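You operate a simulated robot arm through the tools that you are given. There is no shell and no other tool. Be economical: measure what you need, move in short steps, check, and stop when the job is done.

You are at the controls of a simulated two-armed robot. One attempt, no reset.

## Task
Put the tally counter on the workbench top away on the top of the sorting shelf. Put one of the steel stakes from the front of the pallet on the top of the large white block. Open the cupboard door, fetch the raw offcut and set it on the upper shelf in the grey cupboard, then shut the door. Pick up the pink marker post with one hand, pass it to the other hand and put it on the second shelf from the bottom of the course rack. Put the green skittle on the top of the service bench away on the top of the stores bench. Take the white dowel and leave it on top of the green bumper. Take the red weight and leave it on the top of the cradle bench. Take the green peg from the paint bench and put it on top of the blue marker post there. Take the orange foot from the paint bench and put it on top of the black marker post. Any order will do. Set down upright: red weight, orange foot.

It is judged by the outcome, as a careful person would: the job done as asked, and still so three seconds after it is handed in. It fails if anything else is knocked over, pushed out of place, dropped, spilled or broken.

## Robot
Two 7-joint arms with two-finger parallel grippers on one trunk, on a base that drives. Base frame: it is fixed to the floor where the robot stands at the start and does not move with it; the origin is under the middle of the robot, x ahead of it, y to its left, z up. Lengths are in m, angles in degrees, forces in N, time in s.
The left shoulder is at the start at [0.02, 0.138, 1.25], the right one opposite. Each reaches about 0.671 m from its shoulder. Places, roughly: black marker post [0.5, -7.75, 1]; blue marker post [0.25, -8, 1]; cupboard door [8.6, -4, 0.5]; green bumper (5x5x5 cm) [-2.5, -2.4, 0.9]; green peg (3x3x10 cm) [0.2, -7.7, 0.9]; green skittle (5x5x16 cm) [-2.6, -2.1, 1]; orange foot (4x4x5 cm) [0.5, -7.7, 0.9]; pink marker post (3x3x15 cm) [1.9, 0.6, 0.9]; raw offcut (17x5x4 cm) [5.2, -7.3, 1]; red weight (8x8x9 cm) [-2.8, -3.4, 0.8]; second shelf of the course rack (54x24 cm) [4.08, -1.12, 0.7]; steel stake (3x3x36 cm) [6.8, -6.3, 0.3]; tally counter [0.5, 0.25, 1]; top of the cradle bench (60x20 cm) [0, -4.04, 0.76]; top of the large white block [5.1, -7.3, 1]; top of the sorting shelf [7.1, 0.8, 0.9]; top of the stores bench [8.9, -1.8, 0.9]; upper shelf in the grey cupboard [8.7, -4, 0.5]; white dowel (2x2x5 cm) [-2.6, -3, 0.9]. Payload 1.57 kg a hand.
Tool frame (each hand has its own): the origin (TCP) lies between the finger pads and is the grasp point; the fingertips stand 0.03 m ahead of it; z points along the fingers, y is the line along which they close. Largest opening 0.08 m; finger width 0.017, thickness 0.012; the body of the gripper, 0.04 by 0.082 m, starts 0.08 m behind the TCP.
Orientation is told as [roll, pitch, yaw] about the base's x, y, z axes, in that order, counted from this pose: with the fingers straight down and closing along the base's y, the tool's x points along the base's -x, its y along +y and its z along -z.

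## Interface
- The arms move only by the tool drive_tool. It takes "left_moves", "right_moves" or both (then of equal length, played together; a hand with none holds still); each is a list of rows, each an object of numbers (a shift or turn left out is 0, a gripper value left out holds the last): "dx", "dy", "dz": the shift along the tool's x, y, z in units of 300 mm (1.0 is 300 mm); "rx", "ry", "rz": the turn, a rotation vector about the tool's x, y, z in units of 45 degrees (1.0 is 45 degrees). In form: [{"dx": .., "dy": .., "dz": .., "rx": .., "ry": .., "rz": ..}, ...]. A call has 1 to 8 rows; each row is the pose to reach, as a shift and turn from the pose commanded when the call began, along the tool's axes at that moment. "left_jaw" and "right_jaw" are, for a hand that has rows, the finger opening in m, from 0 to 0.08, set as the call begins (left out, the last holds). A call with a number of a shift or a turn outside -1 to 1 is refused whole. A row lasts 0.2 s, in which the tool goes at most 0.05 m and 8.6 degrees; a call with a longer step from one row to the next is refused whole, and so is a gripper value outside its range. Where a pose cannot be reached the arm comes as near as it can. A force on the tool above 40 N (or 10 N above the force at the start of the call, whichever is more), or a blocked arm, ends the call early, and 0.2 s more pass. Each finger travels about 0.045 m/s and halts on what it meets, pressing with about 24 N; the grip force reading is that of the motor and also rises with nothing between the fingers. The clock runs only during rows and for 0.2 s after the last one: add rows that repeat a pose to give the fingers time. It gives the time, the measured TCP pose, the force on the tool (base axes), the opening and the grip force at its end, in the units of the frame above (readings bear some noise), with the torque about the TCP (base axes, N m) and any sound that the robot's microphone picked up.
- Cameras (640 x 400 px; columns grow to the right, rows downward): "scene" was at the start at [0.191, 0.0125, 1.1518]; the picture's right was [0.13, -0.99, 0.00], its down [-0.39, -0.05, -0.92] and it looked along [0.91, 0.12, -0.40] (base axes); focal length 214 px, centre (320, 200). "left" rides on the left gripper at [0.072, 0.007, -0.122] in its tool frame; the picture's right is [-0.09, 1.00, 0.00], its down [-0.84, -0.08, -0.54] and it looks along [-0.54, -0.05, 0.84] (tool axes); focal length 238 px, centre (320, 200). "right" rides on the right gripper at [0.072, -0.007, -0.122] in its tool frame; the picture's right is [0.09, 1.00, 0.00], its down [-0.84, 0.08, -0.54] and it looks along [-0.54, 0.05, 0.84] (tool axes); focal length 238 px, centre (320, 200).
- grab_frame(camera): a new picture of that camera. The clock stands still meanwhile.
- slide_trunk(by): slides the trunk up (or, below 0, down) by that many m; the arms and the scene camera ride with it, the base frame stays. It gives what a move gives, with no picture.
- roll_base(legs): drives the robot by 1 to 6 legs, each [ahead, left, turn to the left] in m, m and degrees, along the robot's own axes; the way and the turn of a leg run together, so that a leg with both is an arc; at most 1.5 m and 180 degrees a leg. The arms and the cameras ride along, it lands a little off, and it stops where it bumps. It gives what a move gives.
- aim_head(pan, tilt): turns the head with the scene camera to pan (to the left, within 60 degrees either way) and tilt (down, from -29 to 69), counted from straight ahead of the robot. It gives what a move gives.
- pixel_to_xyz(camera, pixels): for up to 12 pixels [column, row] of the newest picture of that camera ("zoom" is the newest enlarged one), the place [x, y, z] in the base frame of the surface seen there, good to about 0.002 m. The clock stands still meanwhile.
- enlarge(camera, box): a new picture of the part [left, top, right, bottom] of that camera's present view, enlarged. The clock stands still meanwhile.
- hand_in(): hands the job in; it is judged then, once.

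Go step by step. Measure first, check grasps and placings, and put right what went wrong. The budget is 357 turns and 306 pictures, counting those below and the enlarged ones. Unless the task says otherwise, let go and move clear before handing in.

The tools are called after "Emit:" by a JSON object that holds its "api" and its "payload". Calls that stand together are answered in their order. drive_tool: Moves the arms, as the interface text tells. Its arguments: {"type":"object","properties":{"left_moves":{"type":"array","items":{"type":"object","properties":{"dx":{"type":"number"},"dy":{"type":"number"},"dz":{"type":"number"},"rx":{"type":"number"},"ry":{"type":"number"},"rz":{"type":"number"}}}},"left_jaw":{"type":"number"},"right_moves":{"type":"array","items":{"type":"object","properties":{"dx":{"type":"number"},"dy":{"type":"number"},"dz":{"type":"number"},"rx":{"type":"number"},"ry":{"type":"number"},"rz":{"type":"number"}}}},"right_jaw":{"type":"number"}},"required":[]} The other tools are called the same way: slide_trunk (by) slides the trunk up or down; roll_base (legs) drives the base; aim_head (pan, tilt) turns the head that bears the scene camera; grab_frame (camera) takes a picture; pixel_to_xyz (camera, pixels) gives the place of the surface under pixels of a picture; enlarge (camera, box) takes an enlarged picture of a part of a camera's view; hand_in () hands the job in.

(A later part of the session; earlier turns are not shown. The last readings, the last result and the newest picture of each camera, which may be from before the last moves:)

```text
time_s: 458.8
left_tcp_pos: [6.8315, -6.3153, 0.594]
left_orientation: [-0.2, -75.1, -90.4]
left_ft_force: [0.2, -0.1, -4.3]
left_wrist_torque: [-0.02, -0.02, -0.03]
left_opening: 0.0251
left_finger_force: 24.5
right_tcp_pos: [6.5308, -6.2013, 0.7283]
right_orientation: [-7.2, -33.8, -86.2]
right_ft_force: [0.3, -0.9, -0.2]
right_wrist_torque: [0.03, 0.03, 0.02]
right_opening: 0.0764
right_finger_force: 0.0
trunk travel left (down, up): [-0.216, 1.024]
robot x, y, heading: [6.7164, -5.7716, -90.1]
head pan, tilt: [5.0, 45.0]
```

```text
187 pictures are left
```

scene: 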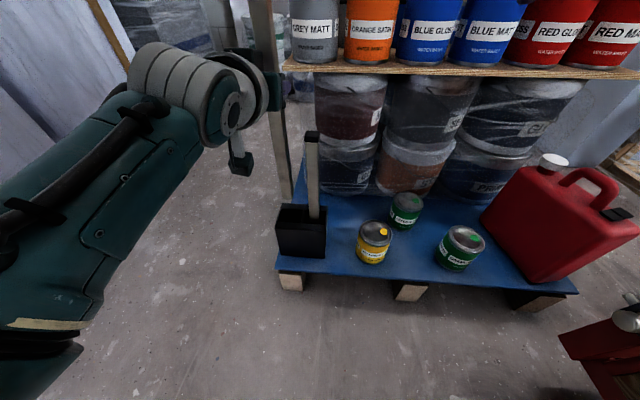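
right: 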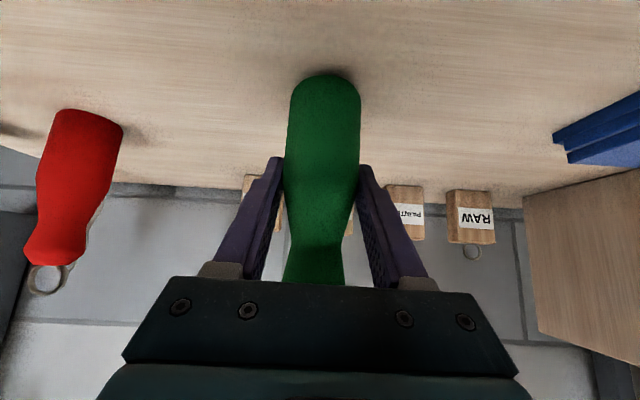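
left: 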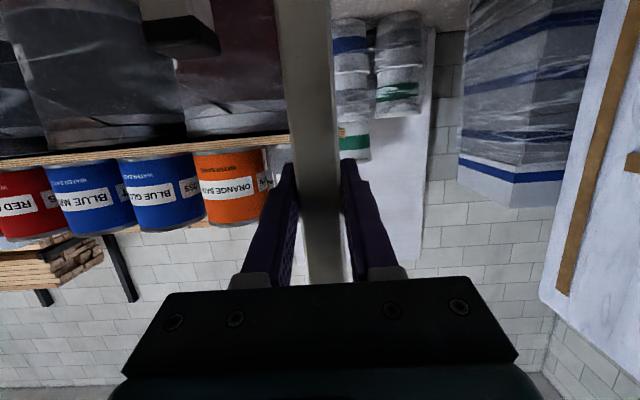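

The stake is out. I'll check how far the left elbow sticks out, using depth on the arm itself, before entering the narrow corridor.

Emit:
{"api": "pixel_to_xyz", "payload": {"camera": "scene", "pixels": [[20, 330], [5, 240], [5, 300], [50, 370], [5, 380], [60, 200], [205, 90]]}}

Emit:
{"api": "roll_base", "payload": {"legs": [[-0.3, 0, 0]]}}

Emit:
{"api": "slide_trunk", "payload": {"by": 0.4}}

Emit:
{"api": "slide_trunk", "payload": {"by": 0.35}}

Emit:
{"api": "aim_head", "payload": {"pan": 10, "tilt": 30}}

Emit:
{"api": "grab_frame", "payload": {"camera": "scene"}}

```text
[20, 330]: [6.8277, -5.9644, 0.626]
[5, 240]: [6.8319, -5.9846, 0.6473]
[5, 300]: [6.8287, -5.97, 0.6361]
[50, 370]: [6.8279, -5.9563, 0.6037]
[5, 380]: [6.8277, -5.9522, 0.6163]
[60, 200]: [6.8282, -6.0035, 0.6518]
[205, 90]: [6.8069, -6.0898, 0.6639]
```

```text
time_s: 460.8
left_tcp_pos: [6.8349, -6.019, 0.5944]
left_orientation: [-0.2, -75.3, -89.8]
left_ft_force: [-0.6, -0.1, -4.1]
left_wrist_torque: [0.03, 0.02, 0.01]
left_opening: 0.0248
left_finger_force: 24.6
right_tcp_pos: [6.5354, -5.9082, 0.7296]
right_orientation: [-7.3, -33.8, -85.6]
right_ft_force: [-0.6, 0.3, 0.8]
right_wrist_torque: [-0.03, 0.03, 0.01]
right_opening: 0.0759
right_finger_force: 0.1
trunk travel left (down, up): [-0.216, 1.024]
robot x, y, heading: [6.7137, -5.4789, -89.4]
head pan, tilt: [5.0, 45.0]
```

```text
time_s: 464.7
left_tcp_pos: [6.8343, -6.0193, 0.9932]
left_orientation: [-0.1, -75.1, -89.9]
left_ft_force: [-0.3, 0.1, -4.4]
left_wrist_torque: [0.01, 0.03, 0.02]
left_opening: 0.025
left_finger_force: 24.5
right_tcp_pos: [6.5335, -5.9078, 1.1278]
right_orientation: [-7.3, -33.7, -85.6]
right_ft_force: [-1.4, 0.1, 0.5]
right_wrist_torque: [0.0, 0.04, -0.01]
right_opening: 0.0763
right_finger_force: 0.1
trunk travel left (down, up): [-0.616, 0.624]
robot x, y, heading: [6.7182, -5.4779, -89.7]
head pan, tilt: [5.0, 45.0]
```

```text
time_s: 468.1
left_tcp_pos: [6.8354, -6.0189, 1.344]
left_orientation: [-0.2, -75.0, -89.8]
left_ft_force: [0.1, -0.6, -3.9]
left_wrist_torque: [-0.02, -0.03, -0.01]
left_opening: 0.0249
left_finger_force: 23.5
right_tcp_pos: [6.5346, -5.9095, 1.4785]
right_orientation: [-7.4, -33.6, -85.6]
right_ft_force: [0.0, 0.0, -0.1]
right_wrist_torque: [0.0, 0.01, 0.01]
right_opening: 0.0762
right_finger_force: 0.1
trunk travel left (down, up): [-0.966, 0.274]
robot x, y, heading: [6.7155, -5.4799, -89.2]
head pan, tilt: [5.0, 45.0]
```

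```text
time_s: 468.9
left_tcp_pos: [6.8357, -6.0198, 1.3445]
left_orientation: [-0.2, -75.2, -89.8]
left_ft_force: [0.4, 0.5, -5.1]
left_wrist_torque: [0.01, 0.01, 0.01]
left_opening: 0.0246
left_finger_force: 23.9
right_tcp_pos: [6.5346, -5.9084, 1.4805]
right_orientation: [-7.2, -33.7, -85.6]
right_ft_force: [-0.1, 0.4, -0.4]
right_wrist_torque: [0.01, 0.0, -0.05]
right_opening: 0.0762
right_finger_force: 0.1
trunk travel left (down, up): [-0.966, 0.274]
robot x, y, heading: [6.7156, -5.48, -89.4]
head pan, tilt: [10.0, 30.0]
```

```text
186 pictures are left
```

scene: 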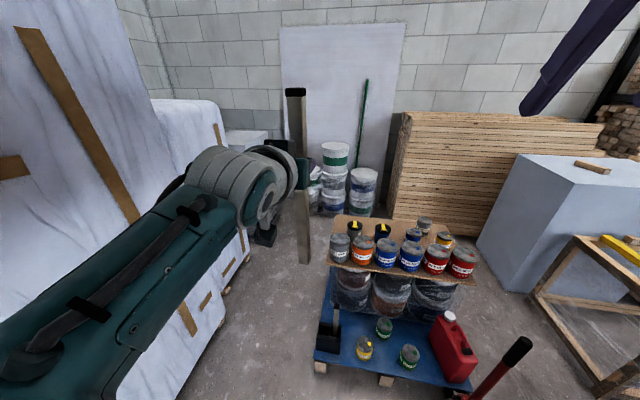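

The arm keeps close to the body line, so the lanes are feasible. I'll turn to face -x north of the pallet, then strafe south through the corridor.

Emit:
{"api": "pixel_to_xyz", "payload": {"camera": "scene", "pixels": [[480, 118], [420, 115], [340, 205], [362, 205], [592, 166], [520, 155], [640, 160], [560, 180]]}}

Emit:
{"api": "roll_base", "payload": {"legs": [[0.02, 0.37, -0.6], [0, 0, -90]]}}

Emit:
{"api": "aim_head", "payload": {"pan": 60, "tilt": 50}}

Emit:
{"api": "grab_frame", "payload": {"camera": "scene"}}

```text
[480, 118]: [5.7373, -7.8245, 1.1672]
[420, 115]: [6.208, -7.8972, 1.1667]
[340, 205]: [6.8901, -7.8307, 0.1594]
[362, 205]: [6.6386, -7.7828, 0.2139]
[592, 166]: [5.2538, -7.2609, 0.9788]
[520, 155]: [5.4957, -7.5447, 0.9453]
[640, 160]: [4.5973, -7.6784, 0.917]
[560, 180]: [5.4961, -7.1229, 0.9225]
```

```text
time_s: 473.4
left_tcp_pos: [6.7645, -5.9412, 1.3423]
left_orientation: [-0.6, -75.0, -137.3]
left_ft_force: [-0.8, 0.2, -4.3]
left_wrist_torque: [0.03, -0.02, -0.02]
left_opening: 0.0248
left_finger_force: 24.3
right_tcp_pos: [6.6438, -5.6448, 1.4783]
right_orientation: [-7.4, -33.6, -133.7]
right_ft_force: [-0.1, -0.7, -0.4]
right_wrist_torque: [-0.04, 0.01, 0.01]
right_opening: 0.0759
right_finger_force: 0.1
trunk travel left (down, up): [-0.966, 0.274]
robot x, y, heading: [7.0837, -5.4923, -137.6]
head pan, tilt: [10.0, 30.0]
stopped in leg 2: the robot was blocked; the commanded pose is now the measured one
```

```text
time_s: 474.6
left_tcp_pos: [6.7631, -5.9422, 1.3434]
left_orientation: [-0.8, -75.2, -137.4]
left_ft_force: [-0.5, -0.4, -4.3]
left_wrist_torque: [0.01, 0.03, 0.04]
left_opening: 0.0247
left_finger_force: 24.3
right_tcp_pos: [6.6457, -5.6438, 1.4791]
right_orientation: [-7.4, -33.7, -133.6]
right_ft_force: [0.0, 0.6, 0.2]
right_wrist_torque: [0.0, -0.01, -0.01]
right_opening: 0.0762
right_finger_force: 0.0
trunk travel left (down, up): [-0.966, 0.274]
robot x, y, heading: [7.0841, -5.4955, -137.6]
head pan, tilt: [60.0, 50.0]
```

```text
185 pictures are left
```

scene: 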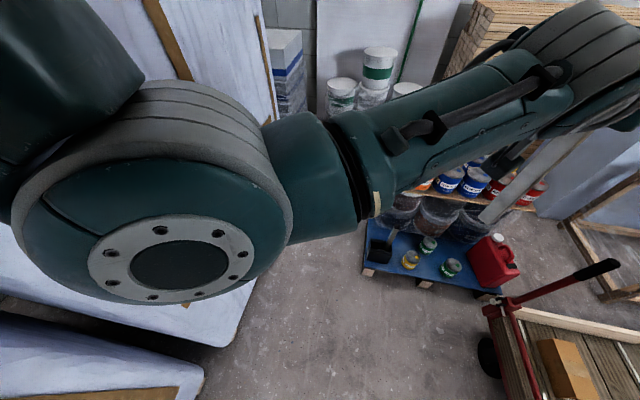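

Blocked again. I'll check where the left elbow and shoulder are relative to the plate.

Emit:
{"api": "pixel_to_xyz", "payload": {"camera": "scene", "pixels": [[170, 265], [30, 200], [150, 100], [60, 60], [225, 345], [195, 390], [330, 170], [110, 320]]}}

```text
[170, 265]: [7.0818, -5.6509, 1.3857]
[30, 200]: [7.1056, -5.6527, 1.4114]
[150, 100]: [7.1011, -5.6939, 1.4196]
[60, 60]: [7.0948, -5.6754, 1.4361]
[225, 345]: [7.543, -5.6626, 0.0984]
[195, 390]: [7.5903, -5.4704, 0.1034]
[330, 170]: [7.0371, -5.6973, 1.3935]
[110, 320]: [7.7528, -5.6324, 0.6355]
```

The geometry suggests the base (roughly 0.6 m by 0.66 m) catches the plate when turning here. I'll move west into free space, turn to exactly 180°, and then strafe south in short, corrected steps.

Emit:
{"api": "roll_base", "payload": {"legs": [[0.17, -0.16, 0], [0, 0, -42.4]]}}

Emit:
{"api": "aim_head", "payload": {"pan": 45, "tilt": 50}}

Emit:
{"api": "grab_frame", "payload": {"camera": "scene"}}

```text
time_s: 478.3
left_tcp_pos: [6.3117, -5.6111, 1.3445]
left_orientation: [-0.7, -75.1, -179.6]
left_ft_force: [-0.4, 0.2, -4.1]
left_wrist_torque: [-0.01, -0.01, 0.0]
left_opening: 0.0247
left_finger_force: 24.0
right_tcp_pos: [6.4224, -5.3102, 1.4798]
right_orientation: [-7.3, -33.7, -175.9]
right_ft_force: [-1.3, -0.6, -0.1]
right_wrist_torque: [0.02, -0.03, -0.01]
right_opening: 0.076
right_finger_force: 0.1
trunk travel left (down, up): [-0.966, 0.274]
robot x, y, heading: [6.8534, -5.4922, -179.7]
head pan, tilt: [60.0, 50.0]
```

```text
time_s: 479.1
left_tcp_pos: [6.3115, -5.611, 1.3437]
left_orientation: [-0.7, -75.1, -179.5]
left_ft_force: [-0.4, -0.3, -5.3]
left_wrist_torque: [-0.01, -0.02, -0.02]
left_opening: 0.0251
left_finger_force: 23.9
right_tcp_pos: [6.4225, -5.3125, 1.4788]
right_orientation: [-7.4, -33.8, -175.9]
right_ft_force: [0.3, 0.7, -0.7]
right_wrist_torque: [0.03, -0.03, 0.03]
right_opening: 0.0759
right_finger_force: 0.1
trunk travel left (down, up): [-0.966, 0.274]
robot x, y, heading: [6.8549, -5.4936, -179.7]
head pan, tilt: [45.0, 50.0]
```

```text
184 pictures are left
```

scene: 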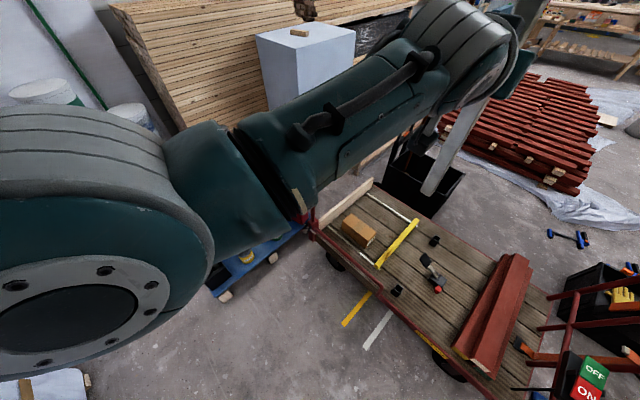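

Heading is 180 now. I'll back to x≈7.19 and begin strafing south, checking pose.

Emit:
{"api": "roll_base", "payload": {"legs": [[-0.335, 0, -0.2], [0, 0.25, 0]]}}

```text
time_s: 481.4
left_tcp_pos: [6.6459, -5.6018, 1.3411]
left_orientation: [-0.7, -74.8, 179.9]
left_ft_force: [-0.6, 0.4, -4.2]
left_wrist_torque: [0.02, 0.01, -0.01]
left_opening: 0.0248
left_finger_force: 24.3
right_tcp_pos: [6.7611, -5.304, 1.478]
right_orientation: [-7.3, -33.7, -176.4]
right_ft_force: [0.1, -0.3, -0.1]
right_wrist_torque: [-0.01, 0.01, 0.03]
right_opening: 0.0759
right_finger_force: 0.0
trunk travel left (down, up): [-0.966, 0.274]
robot x, y, heading: [7.1877, -5.4927, 179.9]
head pan, tilt: [45.0, 50.0]
stopped in leg 1: the robot was blocked; the commanded pose is now the measured one
```

The robot touched the plate behind me, so its rear extent is about 0.40 m while its front is under 0.27 m. It must go through the corridor facing -y and turn at the far end. I'll move ahead, turn to -90°, and line up on x≈7.20.

Emit:
{"api": "roll_base", "payload": {"legs": [[0.33, 0, 0], [0, 0, 90.1]]}}

Emit:
{"api": "slide_trunk", "payload": {"by": 0.15}}

Emit:
{"api": "aim_head", "payload": {"pan": 30, "tilt": 45}}

Emit:
{"api": "grab_frame", "payload": {"camera": "scene"}}

```text
time_s: 487.4
left_tcp_pos: [6.9689, -6.033, 1.3433]
left_orientation: [-0.7, -75.0, -90.7]
left_ft_force: [0.1, 0.4, -3.9]
left_wrist_torque: [0.03, 0.0, 0.0]
left_opening: 0.0248
left_finger_force: 24.2
right_tcp_pos: [6.6708, -5.9146, 1.4781]
right_orientation: [-7.4, -33.8, -86.9]
right_ft_force: [-0.1, 0.4, -0.1]
right_wrist_torque: [0.01, 0.01, 0.01]
right_opening: 0.0761
right_finger_force: 0.1
trunk travel left (down, up): [-0.966, 0.274]
robot x, y, heading: [6.8622, -5.4923, -90.8]
head pan, tilt: [45.0, 50.0]
```

```text
time_s: 489.2
left_tcp_pos: [6.9678, -6.0324, 1.4934]
left_orientation: [-0.7, -74.9, -90.8]
left_ft_force: [-0.5, 0.0, -3.3]
left_wrist_torque: [0.03, 0.0, 0.0]
left_opening: 0.0249
left_finger_force: 23.8
right_tcp_pos: [6.6718, -5.9159, 1.629]
right_orientation: [-7.4, -33.6, -86.8]
right_ft_force: [-0.4, 0.6, 0.1]
right_wrist_torque: [0.0, 0.02, 0.0]
right_opening: 0.076
right_finger_force: 0.1
trunk travel left (down, up): [-1.116, 0.124]
robot x, y, heading: [6.8649, -5.4872, -90.9]
head pan, tilt: [45.0, 50.0]
```

```text
time_s: 489.9
left_tcp_pos: [6.9681, -6.0317, 1.4937]
left_orientation: [-0.8, -75.0, -90.7]
left_ft_force: [0.1, -0.7, -4.4]
left_wrist_torque: [0.0, -0.03, -0.04]
left_opening: 0.0247
left_finger_force: 24.8
right_tcp_pos: [6.6704, -5.9152, 1.6293]
right_orientation: [-7.4, -33.7, -86.9]
right_ft_force: [-0.2, 0.6, 0.6]
right_wrist_torque: [0.04, -0.01, 0.05]
right_opening: 0.0759
right_finger_force: 0.1
trunk travel left (down, up): [-1.116, 0.124]
robot x, y, heading: [6.862, -5.487, -91.0]
head pan, tilt: [30.0, 45.0]
```

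```text
183 pictures are left
```

scene: 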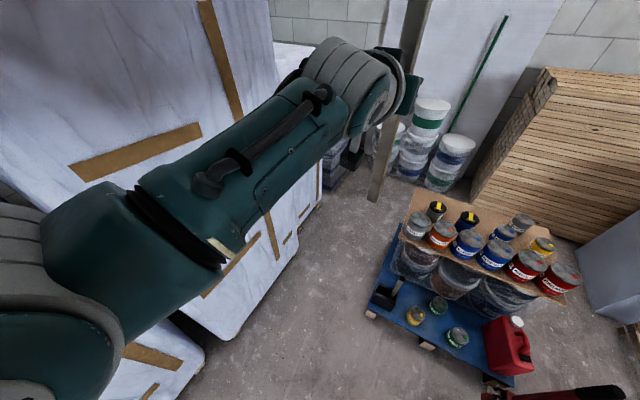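

Emit:
{"api": "pixel_to_xyz", "payload": {"camera": "scene", "pixels": [[228, 335], [297, 252], [320, 200], [203, 350], [185, 390], [366, 312], [400, 222], [392, 245], [410, 150], [350, 175], [470, 200], [445, 180]]}}

```text
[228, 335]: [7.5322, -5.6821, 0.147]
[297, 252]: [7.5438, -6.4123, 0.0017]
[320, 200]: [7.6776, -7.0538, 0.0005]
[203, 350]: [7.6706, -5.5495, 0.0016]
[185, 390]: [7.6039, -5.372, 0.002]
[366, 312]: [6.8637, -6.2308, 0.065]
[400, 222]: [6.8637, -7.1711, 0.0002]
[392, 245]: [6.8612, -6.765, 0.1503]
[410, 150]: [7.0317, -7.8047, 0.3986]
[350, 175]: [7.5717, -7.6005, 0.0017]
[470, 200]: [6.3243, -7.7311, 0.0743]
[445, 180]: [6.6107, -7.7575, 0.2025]
```

The corridor measures x 6.864–7.53. I'll line up at x=7.197 and advance stepwise.

Emit:
{"api": "roll_base", "payload": {"legs": [[0, 0.335, 1], [0.3, 0, 0]]}}

```text
time_s: 492.2
left_tcp_pos: [7.3003, -6.0329, 1.4914]
left_orientation: [-0.6, -74.6, -89.9]
left_ft_force: [-0.2, -1.1, -4.1]
left_wrist_torque: [-0.02, 0.01, -0.01]
left_opening: 0.0249
left_finger_force: 23.7
right_tcp_pos: [7.0017, -5.9207, 1.6294]
right_orientation: [-7.5, -33.7, -86.1]
right_ft_force: [-1.2, 1.5, 0.2]
right_wrist_torque: [0.01, 0.01, 0.01]
right_opening: 0.0762
right_finger_force: 0.1
trunk travel left (down, up): [-1.116, 0.124]
robot x, y, heading: [7.1873, -5.4938, -89.8]
head pan, tilt: [30.0, 45.0]
stopped in leg 1: the robot was blocked; the commanded pose is now the measured one
```

Blocked at the same x=7.187, so something of mine extends 0.40 m to the left as well — probably the arm. I'll probe the visible arm surfaces.

Emit:
{"api": "aim_head", "payload": {"pan": 60, "tilt": 10}}

Emit:
{"api": "grab_frame", "payload": {"camera": "scene"}}

```text
time_s: 493.2
left_tcp_pos: [7.3005, -6.0323, 1.4927]
left_orientation: [-0.6, -75.0, -90.0]
left_ft_force: [0.3, -0.2, -3.9]
left_wrist_torque: [0.03, 0.02, -0.02]
left_opening: 0.0248
left_finger_force: 23.9
right_tcp_pos: [7.0008, -5.9186, 1.629]
right_orientation: [-7.4, -33.7, -86.1]
right_ft_force: [0.0, 0.2, -0.1]
right_wrist_torque: [0.0, 0.01, 0.02]
right_opening: 0.076
right_finger_force: 0.0
trunk travel left (down, up): [-1.116, 0.124]
robot x, y, heading: [7.1849, -5.4903, -89.9]
head pan, tilt: [60.0, 10.0]
```

```text
182 pictures are left
```

scene: 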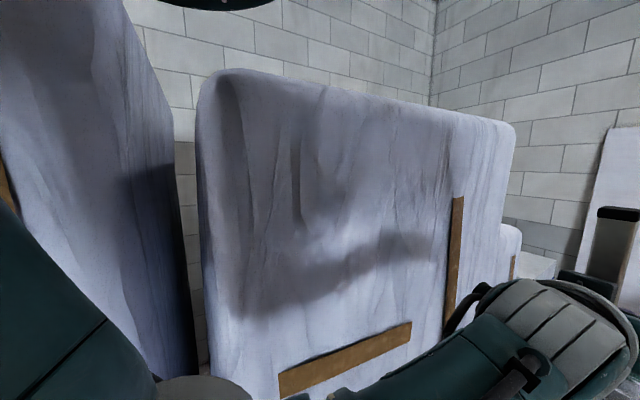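

Emit:
{"api": "pixel_to_xyz", "payload": {"camera": "scene", "pixels": [[5, 240], [40, 300], [100, 350], [130, 385], [60, 390], [200, 390], [100, 200], [170, 320], [30, 100], [210, 300], [300, 250], [450, 150]]}}

```text
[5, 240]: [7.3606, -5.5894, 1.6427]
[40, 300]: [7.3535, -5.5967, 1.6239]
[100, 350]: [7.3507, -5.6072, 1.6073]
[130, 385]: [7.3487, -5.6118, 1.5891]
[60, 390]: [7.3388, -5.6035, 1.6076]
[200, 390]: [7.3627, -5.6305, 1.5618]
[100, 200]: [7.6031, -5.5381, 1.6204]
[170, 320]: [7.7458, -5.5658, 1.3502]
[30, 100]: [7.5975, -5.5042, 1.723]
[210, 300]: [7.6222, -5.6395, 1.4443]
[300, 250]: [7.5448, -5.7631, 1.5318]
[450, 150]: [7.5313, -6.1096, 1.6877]
```

My left upper arm flares outward at shoulder height and meets the tall plate. I'll instead enter the corridor in reverse (facing +y), with the stake arm over the low pallet, and straighten the right arm forward so its elbow tucks in.

Emit:
{"api": "roll_base", "payload": {"legs": [[0, -0.33, 0], [0, 0, -90], [0, 0, -90]]}}

Emit:
{"api": "drive_tool", "payload": {"right_moves": [{"dx": -0.02, "dy": 0.017, "dz": 0.115, "rx": -0.017, "ry": -0.097, "rz": 0.016}, {"dx": -0.045, "dy": 0.034, "dz": 0.23, "rx": -0.034, "ry": -0.195, "rz": 0.033}, {"dx": -0.07, "dy": 0.05, "dz": 0.345, "rx": -0.051, "ry": -0.292, "rz": 0.049}, {"dx": -0.095, "dy": 0.067, "dz": 0.46, "rx": -0.068, "ry": -0.39, "rz": 0.065}, {"dx": -0.12, "dy": 0.084, "dz": 0.58, "rx": -0.085, "ry": -0.487, "rz": 0.082}, {"dx": -0.14, "dy": 0.1, "dz": 0.693, "rx": -0.102, "ry": -0.584, "rz": 0.098}]}}

```text
time_s: 503.1
left_tcp_pos: [6.7689, -4.947, 1.4927]
left_orientation: [-0.6, -74.9, 87.2]
left_ft_force: [-0.2, 0.3, -4.2]
left_wrist_torque: [-0.03, 0.02, -0.01]
left_opening: 0.0249
left_finger_force: 24.0
right_tcp_pos: [7.0644, -5.0729, 1.629]
right_orientation: [-7.4, -33.6, 91.1]
right_ft_force: [0.3, -0.5, 0.0]
right_wrist_torque: [-0.02, 0.01, 0.03]
right_opening: 0.076
right_finger_force: 0.0
trunk travel left (down, up): [-1.116, 0.124]
robot x, y, heading: [6.8581, -5.4944, 87.4]
head pan, tilt: [60.0, 10.0]
```

```text
time_s: 504.6
left_tcp_pos: [6.7711, -4.9465, 1.4927]
left_orientation: [-0.5, -74.8, 87.3]
left_ft_force: [0.0, -0.8, -5.4]
left_wrist_torque: [-0.02, 0.01, 0.0]
left_opening: 0.0251
left_finger_force: 24.5
right_tcp_pos: [7.0595, -4.9218, 1.4856]
right_orientation: [0.8, -59.4, 87.1]
right_ft_force: [0.1, -1.0, -0.6]
right_wrist_torque: [0.01, 0.01, 0.0]
right_opening: 0.0761
right_finger_force: 0.1
right hand out of reach, approached as far as the arm can: row 6
trunk travel left (down, up): [-1.116, 0.124]
robot x, y, heading: [6.8634, -5.491, 87.1]
head pan, tilt: [60.0, 10.0]
```

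I'll check the right arm's lateral extent visually now.

Emit:
{"api": "roll_base", "payload": {"legs": [[0, 0, 2.9]]}}

Emit:
{"api": "aim_head", "payload": {"pan": -60, "tilt": 25}}

Emit:
{"api": "grab_frame", "payload": {"camera": "scene"}}

```text
time_s: 505.4
left_tcp_pos: [6.7436, -4.952, 1.4932]
left_orientation: [-0.6, -74.9, 90.2]
left_ft_force: [0.3, 0.8, -4.0]
left_wrist_torque: [0.01, -0.01, 0.0]
left_opening: 0.0248
left_finger_force: 24.2
right_tcp_pos: [7.0319, -4.9147, 1.4855]
right_orientation: [0.6, -59.2, 90.1]
right_ft_force: [0.4, -0.2, 0.5]
right_wrist_torque: [-0.02, 0.0, 0.01]
right_opening: 0.0759
right_finger_force: 0.2
trunk travel left (down, up): [-1.116, 0.124]
robot x, y, heading: [6.8596, -5.488, 90.2]
head pan, tilt: [60.0, 10.0]
```

```text
time_s: 507.4
left_tcp_pos: [6.7436, -4.9526, 1.492]
left_orientation: [-0.7, -74.9, 90.2]
left_ft_force: [-0.7, -0.6, -4.4]
left_wrist_torque: [0.0, -0.03, -0.03]
left_opening: 0.0251
left_finger_force: 23.8
right_tcp_pos: [7.0317, -4.9134, 1.4857]
right_orientation: [0.5, -59.2, 90.0]
right_ft_force: [0.8, 0.8, -0.1]
right_wrist_torque: [0.02, 0.01, -0.03]
right_opening: 0.0761
right_finger_force: 0.0
trunk travel left (down, up): [-1.116, 0.124]
robot x, y, heading: [6.8576, -5.4916, 90.2]
head pan, tilt: [-60.0, 25.0]
```

```text
181 pictures are left
```

scene: 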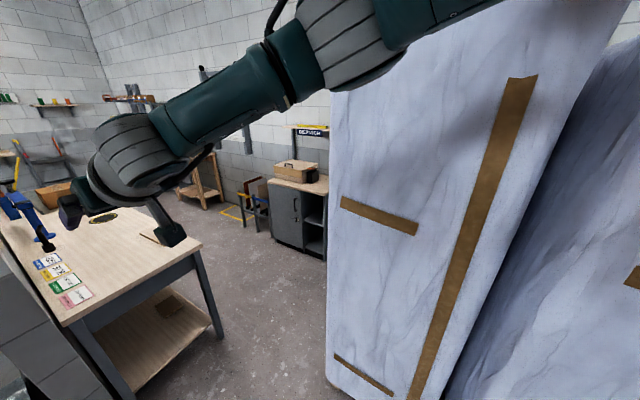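

Emit:
{"api": "pixel_to_xyz", "payload": {"camera": "scene", "pixels": [[340, 50], [380, 60], [450, 10], [230, 100], [340, 380], [332, 150], [560, 150], [440, 390], [470, 380], [600, 200]]}}

Emit:
{"api": "roll_base", "payload": {"legs": [[0, -0.338, 0]]}}

```text
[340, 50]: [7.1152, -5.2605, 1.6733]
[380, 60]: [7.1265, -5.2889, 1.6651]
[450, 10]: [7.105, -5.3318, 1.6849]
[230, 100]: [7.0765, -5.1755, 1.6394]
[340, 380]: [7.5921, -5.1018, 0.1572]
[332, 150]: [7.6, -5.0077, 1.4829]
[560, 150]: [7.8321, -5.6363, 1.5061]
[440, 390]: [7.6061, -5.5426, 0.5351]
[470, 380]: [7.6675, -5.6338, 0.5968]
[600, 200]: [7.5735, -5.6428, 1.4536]
```

```text
time_s: 509.6
left_tcp_pos: [7.0729, -4.9527, 1.4905]
left_orientation: [-0.7, -74.4, 90.1]
left_ft_force: [-0.2, 0.3, -4.7]
left_wrist_torque: [0.01, 0.0, 0.01]
left_opening: 0.0248
left_finger_force: 24.0
right_tcp_pos: [7.3599, -4.9152, 1.4848]
right_orientation: [0.5, -59.3, 89.7]
right_ft_force: [-0.2, 0.4, -0.2]
right_wrist_torque: [0.0, 0.01, -0.02]
right_opening: 0.0761
right_finger_force: 0.1
trunk travel left (down, up): [-1.116, 0.124]
robot x, y, heading: [7.1852, -5.4914, 89.8]
head pan, tilt: [-60.0, 25.0]
stopped in leg 1: the robot was blocked; the commanded pose is now the measured one
```

All four sides stop at the same 0.40 m, so that is the upper body's radius against tall objects; low benches never blocked it closer in. I'll bias toward the low pallet: x≈7.11, and reverse south step by step.

Emit:
{"api": "roll_base", "payload": {"legs": [[0, 0.078, 0.2], [-0.45, 0, 0]]}}

```text
time_s: 513.0
left_tcp_pos: [6.9951, -5.4024, 1.4919]
left_orientation: [-0.7, -74.6, 89.0]
left_ft_force: [0.0, -0.2, -3.9]
left_wrist_torque: [0.0, 0.01, 0.03]
left_opening: 0.0248
left_finger_force: 24.1
right_tcp_pos: [7.2859, -5.3707, 1.4863]
right_orientation: [0.5, -59.1, 88.9]
right_ft_force: [0.7, 0.5, -0.2]
right_wrist_torque: [-0.01, -0.01, 0.03]
right_opening: 0.076
right_finger_force: 0.0
trunk travel left (down, up): [-1.116, 0.124]
robot x, y, heading: [7.0982, -5.9449, 88.8]
head pan, tilt: [-60.0, 25.0]
```

No contact. Continue, correcting heading.

Emit:
{"api": "roll_base", "payload": {"legs": [[0, 0, 1.2], [-0.45, 0, 0]]}}

```text
time_s: 516.1
left_tcp_pos: [6.9871, -5.8531, 1.4923]
left_orientation: [-0.7, -74.7, 90.2]
left_ft_force: [0.2, 0.4, -4.1]
left_wrist_torque: [-0.02, 0.01, -0.01]
left_opening: 0.025
left_finger_force: 23.8
right_tcp_pos: [7.2755, -5.8144, 1.486]
right_orientation: [0.5, -59.3, 90.0]
right_ft_force: [-0.4, 0.1, 0.8]
right_wrist_torque: [0.01, 0.0, 0.02]
right_opening: 0.0758
right_finger_force: 0.0
trunk travel left (down, up): [-1.116, 0.124]
robot x, y, heading: [7.1011, -6.3926, 90.2]
head pan, tilt: [-60.0, 25.0]
```

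It fits beside the pallet. Continue to the lane behind it.

Emit:
{"api": "roll_base", "payload": {"legs": [[-0.5, 0, -0.2], [-0.47, 0, 0]]}}

Emit:
{"api": "aim_head", "payload": {"pan": 60, "tilt": 35}}

Emit:
{"api": "grab_frame", "payload": {"camera": "scene"}}

```text
time_s: 521.5
left_tcp_pos: [6.9866, -6.8283, 1.4919]
left_orientation: [-0.7, -74.7, 89.2]
left_ft_force: [-0.1, -2.0, -3.8]
left_wrist_torque: [-0.03, -0.03, 0.03]
left_opening: 0.0249
left_finger_force: 23.9
right_tcp_pos: [7.2751, -6.7963, 1.4856]
right_orientation: [0.5, -59.3, 88.8]
right_ft_force: [-0.3, -0.4, -0.1]
right_wrist_torque: [-0.01, -0.02, 0.01]
right_opening: 0.0759
right_finger_force: 0.1
trunk travel left (down, up): [-1.116, 0.124]
robot x, y, heading: [7.0871, -7.3665, 88.9]
head pan, tilt: [-60.0, 25.0]
```

```text
time_s: 523.5
left_tcp_pos: [6.9866, -6.8284, 1.4925]
left_orientation: [-0.8, -74.7, 89.2]
left_ft_force: [-0.3, -0.1, -2.7]
left_wrist_torque: [0.0, 0.0, -0.02]
left_opening: 0.0249
left_finger_force: 24.0
right_tcp_pos: [7.2746, -6.7955, 1.4875]
right_orientation: [0.5, -59.3, 88.8]
right_ft_force: [0.4, 0.1, -0.3]
right_wrist_torque: [0.01, 0.0, 0.0]
right_opening: 0.076
right_finger_force: 0.0
trunk travel left (down, up): [-1.116, 0.124]
robot x, y, heading: [7.09, -7.3723, 88.9]
head pan, tilt: [60.0, 35.0]
```

```text
180 pictures are left
```

scene: 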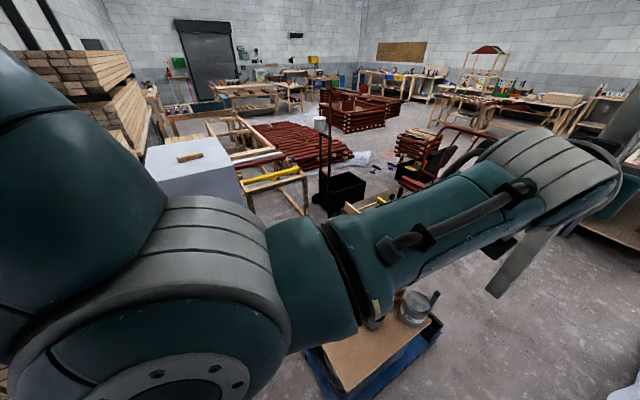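

I'm in the lane. Turn left to face the block and approach.

Emit:
{"api": "roll_base", "payload": {"legs": [[0.07, 0, 0], [0, 0, 91.1], [0.8, 0, 0]]}}

Emit:
{"api": "aim_head", "payload": {"pan": -10, "tilt": 45}}

Emit:
{"api": "grab_frame", "payload": {"camera": "scene"}}

```text
time_s: 532.4
left_tcp_pos: [5.7272, -7.4273, 1.4926]
left_orientation: [-0.6, -74.8, -179.4]
left_ft_force: [0.1, -0.2, -3.7]
left_wrist_torque: [0.03, 0.0, 0.01]
left_opening: 0.0249
left_finger_force: 23.9
right_tcp_pos: [5.6883, -7.1386, 1.4869]
right_orientation: [0.5, -59.3, -179.7]
right_ft_force: [-0.5, 0.4, 0.1]
right_wrist_torque: [0.0, 0.01, 0.01]
right_opening: 0.0762
right_finger_force: 0.0
trunk travel left (down, up): [-1.116, 0.124]
robot x, y, heading: [6.2698, -7.3083, -179.4]
head pan, tilt: [60.0, 35.0]
```

```text
time_s: 533.8
left_tcp_pos: [5.7278, -7.4272, 1.4921]
left_orientation: [-0.8, -74.7, -179.4]
left_ft_force: [-0.1, -0.4, -4.0]
left_wrist_torque: [0.0, -0.01, 0.02]
left_opening: 0.0249
left_finger_force: 24.2
right_tcp_pos: [5.6875, -7.1397, 1.4855]
right_orientation: [0.4, -59.3, -179.7]
right_ft_force: [-1.0, 0.1, -0.6]
right_wrist_torque: [0.0, 0.0, 0.01]
right_opening: 0.0762
right_finger_force: 0.0
trunk travel left (down, up): [-1.116, 0.124]
robot x, y, heading: [6.2681, -7.3097, -179.2]
head pan, tilt: [-10.0, 45.0]
```

```text
179 pictures are left
```

scene: 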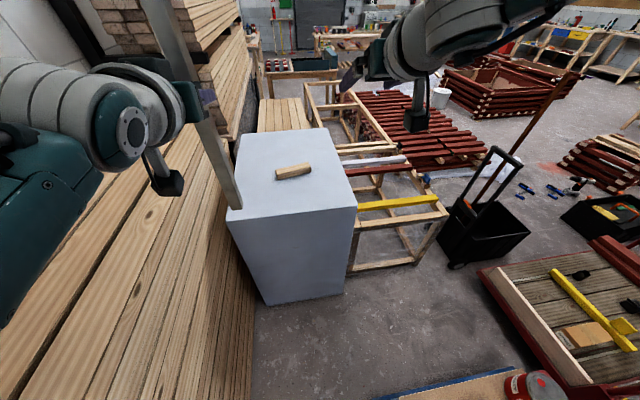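

Now the offcut on the block is in clear view at (293,171). Measuring it and the block top.

Emit:
{"api": "enlarge", "payload": {"camera": "scene", "box": [220, 120, 370, 230]}}

Emit:
{"api": "pixel_to_xyz", "payload": {"camera": "scene", "pixels": [[293, 170], [277, 175], [311, 167], [276, 168], [309, 163], [280, 180], [228, 220], [353, 205], [328, 132], [240, 135], [300, 200], [260, 150]]}}

```text
3.64 times, centred on (295, 175) of scene
```

zoom: 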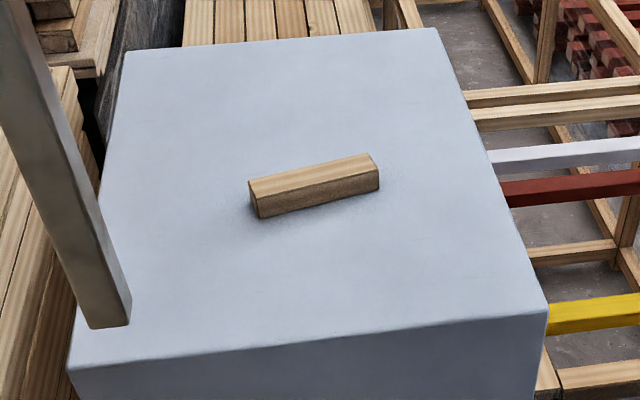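

```text
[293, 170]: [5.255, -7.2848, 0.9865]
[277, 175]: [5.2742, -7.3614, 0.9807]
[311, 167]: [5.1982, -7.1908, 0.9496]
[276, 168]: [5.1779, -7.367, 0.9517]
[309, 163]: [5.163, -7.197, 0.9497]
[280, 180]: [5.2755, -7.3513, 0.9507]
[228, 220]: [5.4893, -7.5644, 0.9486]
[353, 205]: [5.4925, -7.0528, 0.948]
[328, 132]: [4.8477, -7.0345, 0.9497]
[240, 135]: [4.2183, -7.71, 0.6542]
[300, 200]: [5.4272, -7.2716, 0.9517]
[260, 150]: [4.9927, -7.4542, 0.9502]
```

Emit:
{"api": "pixel_to_xyz", "payload": {"camera": "zoom", "pixels": [[254, 184], [262, 196], [365, 157], [375, 168], [315, 170], [300, 205], [370, 185], [265, 212]]}}

```text
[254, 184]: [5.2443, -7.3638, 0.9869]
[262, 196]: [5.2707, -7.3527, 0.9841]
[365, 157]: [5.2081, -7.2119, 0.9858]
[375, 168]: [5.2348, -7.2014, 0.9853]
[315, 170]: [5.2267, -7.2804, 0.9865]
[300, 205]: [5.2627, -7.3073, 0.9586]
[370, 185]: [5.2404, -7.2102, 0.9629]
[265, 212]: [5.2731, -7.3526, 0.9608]
```

The offcut's centre is (5.24,-7.283), its long axis 13° off y; the block top is z 0.95. I'll lay the stake along x at y≈-7.47 with the left hand: raise the right hand out of the way and tilt the left hand to vertical.

Emit:
{"api": "drive_tool", "payload": {"left_moves": [{"ry": 0.17}, {"ry": 0.34}, {"ry": 0.51}, {"ry": 0.68}, {"ry": 0.85}, {"ry": 1}], "right_moves": [{"dx": -0.119, "dy": -0.04, "dz": -0.072}, {"dx": -0.238, "dy": -0.08, "dz": -0.143}, {"dx": -0.357, "dy": -0.12, "dz": -0.215}, {"dx": -0.476, "dy": -0.16, "dz": -0.286}, {"dx": -0.595, "dy": -0.2, "dz": -0.358}, {"dx": -0.715, "dy": -0.24, "dz": -0.43}]}}

Emit:
{"api": "drive_tool", "payload": {"left_moves": [{"ry": 0.17}, {"ry": 0.34}, {"ry": 0.51}, {"ry": 0.66}]}}

Emit:
{"api": "grab_frame", "payload": {"camera": "scene"}}

```text
time_s: 535.4
left_tcp_pos: [5.7295, -7.4258, 1.4894]
left_orientation: [-0.2, -29.5, 180.0]
left_ft_force: [-0.3, 0.1, -4.8]
left_wrist_torque: [0.04, 0.18, 0.02]
left_opening: 0.0247
left_finger_force: 23.9
right_tcp_pos: [5.6921, -7.0674, 1.6833]
right_orientation: [-0.5, -53.8, -178.3]
right_ft_force: [-0.3, 0.0, -0.2]
right_wrist_torque: [0.0, -0.01, 0.01]
right_opening: 0.076
right_finger_force: 0.0
trunk travel left (down, up): [-1.116, 0.124]
robot x, y, heading: [6.2692, -7.3099, -179.6]
head pan, tilt: [-10.0, 45.0]
stopped in row 6 (right hand): the arm was blocked; the commanded pose is now the measured one
```

```text
time_s: 536.4
left_tcp_pos: [5.7831, -7.4297, 1.497]
left_orientation: [-0.2, -3.2, 179.9]
left_ft_force: [0.3, 0.3, -4.6]
left_wrist_torque: [-0.02, 0.25, 0.02]
left_opening: 0.0249
left_finger_force: 24.0
left hand out of reach, approached as far as the arm can: row 2, 3, 4
right_tcp_pos: [5.6921, -7.0663, 1.6837]
right_orientation: [-0.5, -53.9, -178.2]
right_ft_force: [-0.8, 0.0, -0.8]
right_wrist_torque: [0.01, 0.03, -0.03]
right_opening: 0.0759
right_finger_force: 0.0
trunk travel left (down, up): [-1.116, 0.124]
robot x, y, heading: [6.2668, -7.3089, -179.3]
head pan, tilt: [-10.0, 45.0]
```

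```text
177 pictures are left
```

scene: 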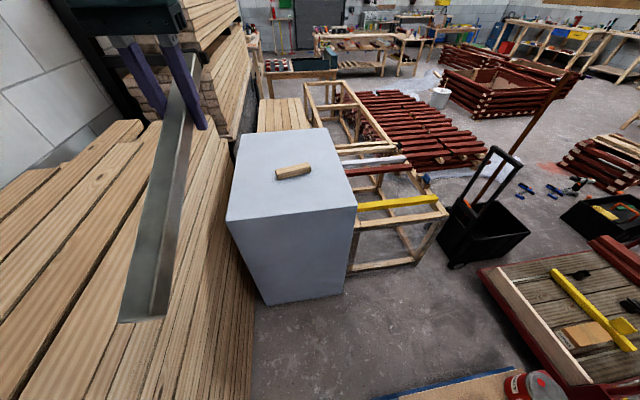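

The stake is 15° off the finger axis, so laying it flat needs more thought; I'll pick up the offcut first with the right hand. First I'll check how near the block I can drive.

Emit:
{"api": "roll_base", "payload": {"legs": [[0.4, 0, -0.6], [0.15, 0, 0]]}}

```text
time_s: 539.8
left_tcp_pos: [5.2304, -7.4332, 1.4954]
left_orientation: [-0.2, -3.2, 179.8]
left_ft_force: [-0.3, 0.2, -4.4]
left_wrist_torque: [0.02, 0.24, 0.01]
left_opening: 0.0249
left_finger_force: 24.3
right_tcp_pos: [5.1384, -7.0695, 1.6853]
right_orientation: [-0.4, -54.0, -178.5]
right_ft_force: [-0.1, 0.2, -0.4]
right_wrist_torque: [0.02, -0.02, -0.02]
right_opening: 0.0759
right_finger_force: 0.0
trunk travel left (down, up): [-1.116, 0.124]
robot x, y, heading: [5.7175, -7.3145, -179.5]
head pan, tilt: [-10.0, 45.0]
```

No contact at 0.22 m from the block. I'll raise the left hand slightly and bring the right hand to the centre before turning it to point left along the offcut.

Emit:
{"api": "drive_tool", "payload": {"left_moves": [{"dx": 0.027, "dz": -0.097}, {"dx": 0.055, "dz": -0.194}, {"dx": 0.083, "dz": -0.29}, {"dx": 0.11, "dz": -0.388}, {"dx": 0.14, "dz": -0.485}, {"dx": 0.167, "dz": -0.55}], "right_moves": [{"dx": 0.1, "dy": 0.1}, {"dx": 0.2, "dy": 0.2}, {"dx": 0.3, "dy": 0.3}, {"dx": 0.4, "dy": 0.41}, {"dx": 0.5, "dy": 0.51}, {"dx": 0.607, "dy": 0.617, "dz": -0.012}], "right_jaw": 0.076}}

Emit:
{"api": "drive_tool", "payload": {"right_moves": [{"rx": -0.14, "rz": -0.1}, {"rx": -0.28, "rz": -0.2}, {"rx": -0.42, "rz": -0.3}, {"rx": -0.56, "rz": -0.4}, {"rx": -0.7, "rz": -0.5}, {"rx": -0.809, "rz": -0.588}]}}

```text
time_s: 541.2
left_tcp_pos: [5.2636, -7.4273, 1.6426]
left_orientation: [0.2, -0.5, 178.6]
left_ft_force: [0.4, 0.3, -4.8]
left_wrist_torque: [-0.02, 0.28, 0.0]
left_opening: 0.0251
left_finger_force: 23.9
left hand out of reach, approached as far as the arm can: row 4, 5, 6
right_tcp_pos: [5.2501, -7.2568, 1.5384]
right_orientation: [-0.3, -53.9, -178.5]
right_ft_force: [-0.9, 0.3, 0.1]
right_wrist_torque: [0.0, 0.02, 0.0]
right_opening: 0.0759
right_finger_force: 0.1
trunk travel left (down, up): [-1.116, 0.124]
robot x, y, heading: [5.7156, -7.3125, -179.6]
head pan, tilt: [-10.0, 45.0]
```

```text
time_s: 542.6
left_tcp_pos: [5.2628, -7.4253, 1.643]
left_orientation: [0.1, -0.4, 178.5]
left_ft_force: [0.5, -0.2, -4.9]
left_wrist_torque: [-0.01, 0.26, 0.01]
left_opening: 0.025
left_finger_force: 23.9
right_tcp_pos: [5.2526, -7.2516, 1.5385]
right_orientation: [-0.1, -53.7, -133.8]
right_ft_force: [0.2, -0.2, -0.4]
right_wrist_torque: [-0.02, -0.03, -0.02]
right_opening: 0.0761
right_finger_force: 0.0
trunk travel left (down, up): [-1.116, 0.124]
robot x, y, heading: [5.7119, -7.3138, -179.8]
head pan, tilt: [-10.0, 45.0]
```

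Emit:
{"api": "drive_tool", "payload": {"right_moves": [{"rx": -0.14, "rz": -0.1}, {"rx": -0.28, "rz": -0.2}, {"rx": -0.42, "rz": -0.3}, {"rx": -0.56, "rz": -0.4}, {"rx": -0.7, "rz": -0.5}, {"rx": -0.809, "rz": -0.588}]}}

Emit:
{"api": "drive_tool", "payload": {"right_moves": [{"rx": -0.1, "rz": -0.07}, {"rx": -0.22, "rz": -0.16}, {"rx": -0.22, "rz": -0.16}]}}

Emit:
{"api": "drive_tool", "payload": {"right_moves": [{"ry": 0.1}, {"ry": 0.2}]}}

Emit:
{"api": "grab_frame", "payload": {"camera": "right"}}

Emit:
{"api": "grab_frame", "payload": {"camera": "scene"}}

```text
time_s: 543.4
left_tcp_pos: [5.2629, -7.424, 1.6424]
left_orientation: [0.1, -0.3, 178.2]
left_ft_force: [0.4, -1.0, -4.4]
left_wrist_torque: [0.01, 0.24, -0.01]
left_opening: 0.0248
left_finger_force: 23.6
right_tcp_pos: [5.2858, -7.2485, 1.4716]
right_orientation: [13.1, -50.5, -126.2]
right_ft_force: [-0.6, 0.2, -0.3]
right_wrist_torque: [0.02, -0.01, 0.0]
right_opening: 0.0762
right_finger_force: 0.0
right hand out of reach, approached as far as the arm can: row 1, 2
trunk travel left (down, up): [-1.116, 0.124]
robot x, y, heading: [5.7133, -7.3125, -179.7]
head pan, tilt: [-10.0, 45.0]
stopped in row 3 (right hand): the arm was blocked; the commanded pose is now the measured one
```

```text
time_s: 544.2
left_tcp_pos: [5.2631, -7.4241, 1.6416]
left_orientation: [0.0, -0.3, 178.3]
left_ft_force: [0.2, -0.4, -4.0]
left_wrist_torque: [0.01, 0.22, 0.01]
left_opening: 0.0252
left_finger_force: 24.0
right_tcp_pos: [5.2858, -7.2491, 1.4695]
right_orientation: [14.3, -52.3, -114.8]
right_ft_force: [0.2, -0.4, -0.3]
right_wrist_torque: [0.0, -0.01, 0.02]
right_opening: 0.076
right_finger_force: 0.1
trunk travel left (down, up): [-1.116, 0.124]
robot x, y, heading: [5.7165, -7.3119, -179.6]
head pan, tilt: [-10.0, 45.0]
```

```text
time_s: 544.8
left_tcp_pos: [5.2634, -7.4245, 1.6418]
left_orientation: [0.0, -0.3, 178.3]
left_ft_force: [-0.2, -0.3, -3.9]
left_wrist_torque: [0.02, 0.27, 0.02]
left_opening: 0.0249
left_finger_force: 24.3
right_tcp_pos: [5.2862, -7.2487, 1.4696]
right_orientation: [12.5, -46.0, -112.7]
right_ft_force: [0.7, -0.1, 0.2]
right_wrist_torque: [0.01, -0.04, 0.01]
right_opening: 0.076
right_finger_force: 0.1
trunk travel left (down, up): [-1.116, 0.124]
robot x, y, heading: [5.7134, -7.3147, -179.7]
head pan, tilt: [-10.0, 45.0]
```

```text
176 pictures are left
```

right: 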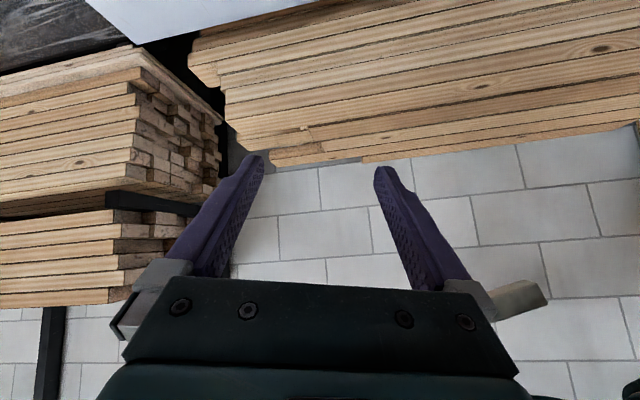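

```text
175 pictures are left
```

scene: 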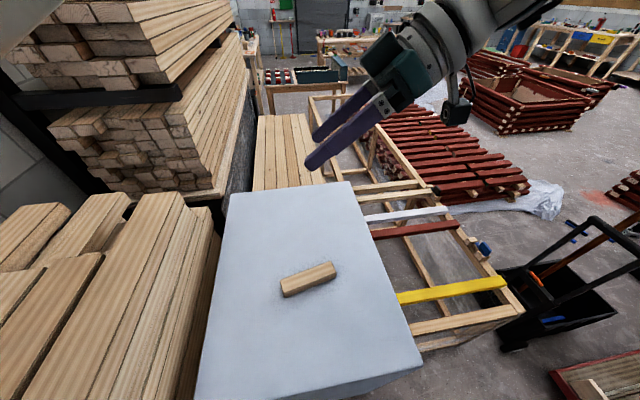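

The right wrist cannot turn far enough inward. New plan: lay the stake along y near the block's front edge (x≈5.42) with the left hand first, then pick the offcut with the left hand, which turns inward easily. I'll reposition and withdraw the right hand.

Emit:
{"api": "roll_base", "payload": {"legs": [[-0.11, -0.11, 0]]}}

Emit:
{"api": "drive_tool", "payload": {"left_moves": [{"rz": 0.17}, {"rz": 0.34}, {"rz": 0.51}, {"rz": 0.68}, {"rz": 0.85}, {"rz": 1}], "right_moves": [{"dx": 0.04, "dy": -0.02, "dz": -0.127}, {"dx": 0.08, "dy": -0.04, "dz": -0.254}, {"dx": 0.12, "dy": -0.06, "dz": -0.381}, {"dx": 0.16, "dy": -0.08, "dz": -0.508}, {"dx": 0.2, "dy": -0.1, "dz": -0.635}, {"dx": 0.23, "dy": -0.12, "dz": -0.763}]}}

Emit:
{"api": "drive_tool", "payload": {"left_moves": [{"rz": 0.17}, {"rz": 0.34}, {"rz": 0.51}, {"rz": 0.68}, {"rz": 0.85}, {"rz": 1}]}}

```text
time_s: 546.2
left_tcp_pos: [5.3726, -7.3151, 1.6427]
left_orientation: [0.0, -0.3, 178.3]
left_ft_force: [-0.1, -0.1, -4.4]
left_wrist_torque: [0.03, 0.25, 0.0]
left_opening: 0.0249
left_finger_force: 24.3
right_tcp_pos: [5.396, -7.1392, 1.47]
right_orientation: [12.5, -46.1, -112.7]
right_ft_force: [0.3, 0.4, -0.3]
right_wrist_torque: [-0.01, 0.05, 0.02]
right_opening: 0.0758
right_finger_force: 0.1
trunk travel left (down, up): [-1.116, 0.124]
robot x, y, heading: [5.8242, -7.2031, -179.5]
head pan, tilt: [-10.0, 45.0]
```

```text
time_s: 547.6
left_tcp_pos: [5.3711, -7.3123, 1.6399]
left_orientation: [0.1, 0.0, 132.5]
left_ft_force: [-1.2, 0.0, -4.4]
left_wrist_torque: [0.19, 0.18, 0.0]
left_opening: 0.0248
left_finger_force: 23.8
right_tcp_pos: [5.3934, -6.9245, 1.5526]
right_orientation: [12.8, -48.8, -113.7]
right_ft_force: [-0.1, -0.8, -0.6]
right_wrist_torque: [0.03, 0.0, 0.01]
right_opening: 0.0762
right_finger_force: 0.1
right hand out of reach, approached as far as the arm can: row 1, 2, 3, 4, 5, 6
trunk travel left (down, up): [-1.116, 0.124]
robot x, y, heading: [5.8237, -7.2074, -179.7]
head pan, tilt: [-10.0, 45.0]
```

```text
time_s: 549.0
left_tcp_pos: [5.3721, -7.3123, 1.6401]
left_orientation: [-0.2, 0.1, 87.6]
left_ft_force: [-0.7, 0.0, -3.5]
left_wrist_torque: [0.26, -0.03, 0.0]
left_opening: 0.0247
left_finger_force: 23.8
right_tcp_pos: [5.3936, -6.9251, 1.553]
right_orientation: [12.7, -48.8, -113.6]
right_ft_force: [-0.5, 0.0, -0.5]
right_wrist_torque: [-0.02, -0.01, -0.01]
right_opening: 0.076
right_finger_force: 0.0
trunk travel left (down, up): [-1.116, 0.124]
robot x, y, heading: [5.8238, -7.2048, -179.8]
head pan, tilt: [-10.0, 45.0]
```

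Emit:
{"api": "drive_tool", "payload": {"left_moves": [{"dx": -0.08, "dy": -0.05, "ry": 0.11}, {"dx": -0.16, "dy": -0.1, "ry": 0.22}, {"dx": -0.247, "dy": -0.15, "ry": 0.333}, {"dx": -0.247, "dy": -0.15, "ry": 0.333}]}}

Emit:
{"api": "slide_trunk", "payload": {"by": -0.4}}

Emit:
{"api": "grab_frame", "payload": {"camera": "scene"}}

Emit:
{"api": "grab_frame", "payload": {"camera": "left"}}

```text
time_s: 550.2
left_tcp_pos: [5.4127, -7.25, 1.5958]
left_orientation: [-7.3, 11.8, 84.0]
left_ft_force: [0.6, 0.1, -4.2]
left_wrist_torque: [0.22, -0.04, 0.01]
left_opening: 0.0247
left_finger_force: 24.2
left hand out of reach, approached as far as the arm can: row 1, 2, 3, 4
right_tcp_pos: [5.3923, -6.9258, 1.5531]
right_orientation: [12.8, -48.7, -113.7]
right_ft_force: [-0.3, -1.0, -1.0]
right_wrist_torque: [-0.01, 0.0, -0.01]
right_opening: 0.0761
right_finger_force: 0.1
trunk travel left (down, up): [-1.116, 0.124]
robot x, y, heading: [5.8271, -7.2005, -179.5]
head pan, tilt: [-10.0, 45.0]
stopped in row 4 (left hand): the arm was blocked; the commanded pose is now the measured one
```

```text
time_s: 554.1
left_tcp_pos: [5.4121, -7.2501, 1.1961]
left_orientation: [-7.1, 12.0, 84.2]
left_ft_force: [0.2, -0.2, -3.5]
left_wrist_torque: [0.23, -0.02, 0.02]
left_opening: 0.0249
left_finger_force: 24.0
right_tcp_pos: [5.3919, -6.9257, 1.1522]
right_orientation: [12.7, -48.8, -113.7]
right_ft_force: [-0.4, 0.4, 0.4]
right_wrist_torque: [-0.01, -0.03, -0.01]
right_opening: 0.0759
right_finger_force: 0.1
trunk travel left (down, up): [-0.716, 0.524]
robot x, y, heading: [5.8266, -7.2028, -179.8]
head pan, tilt: [-10.0, 45.0]
```

```text
174 pictures are left
```

scene: 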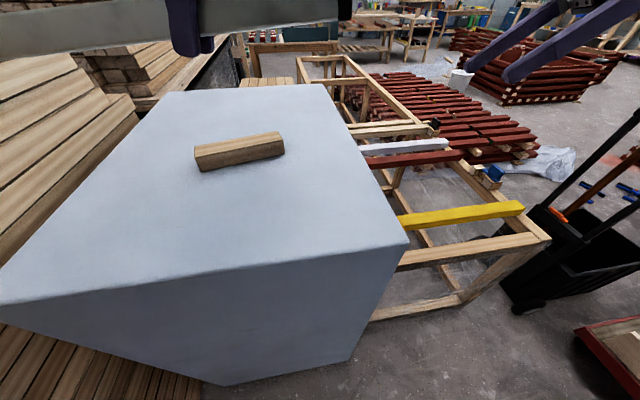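

```text
173 pictures are left
```

left: 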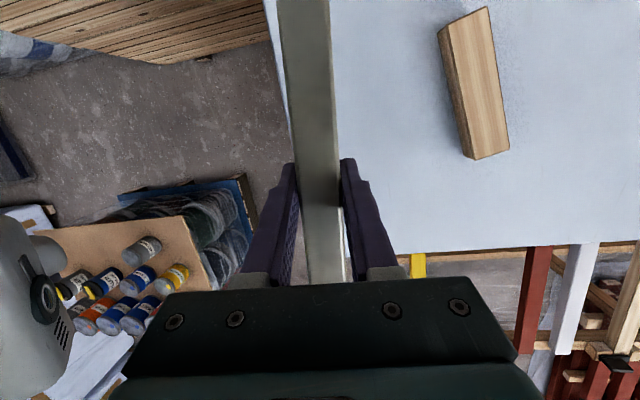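

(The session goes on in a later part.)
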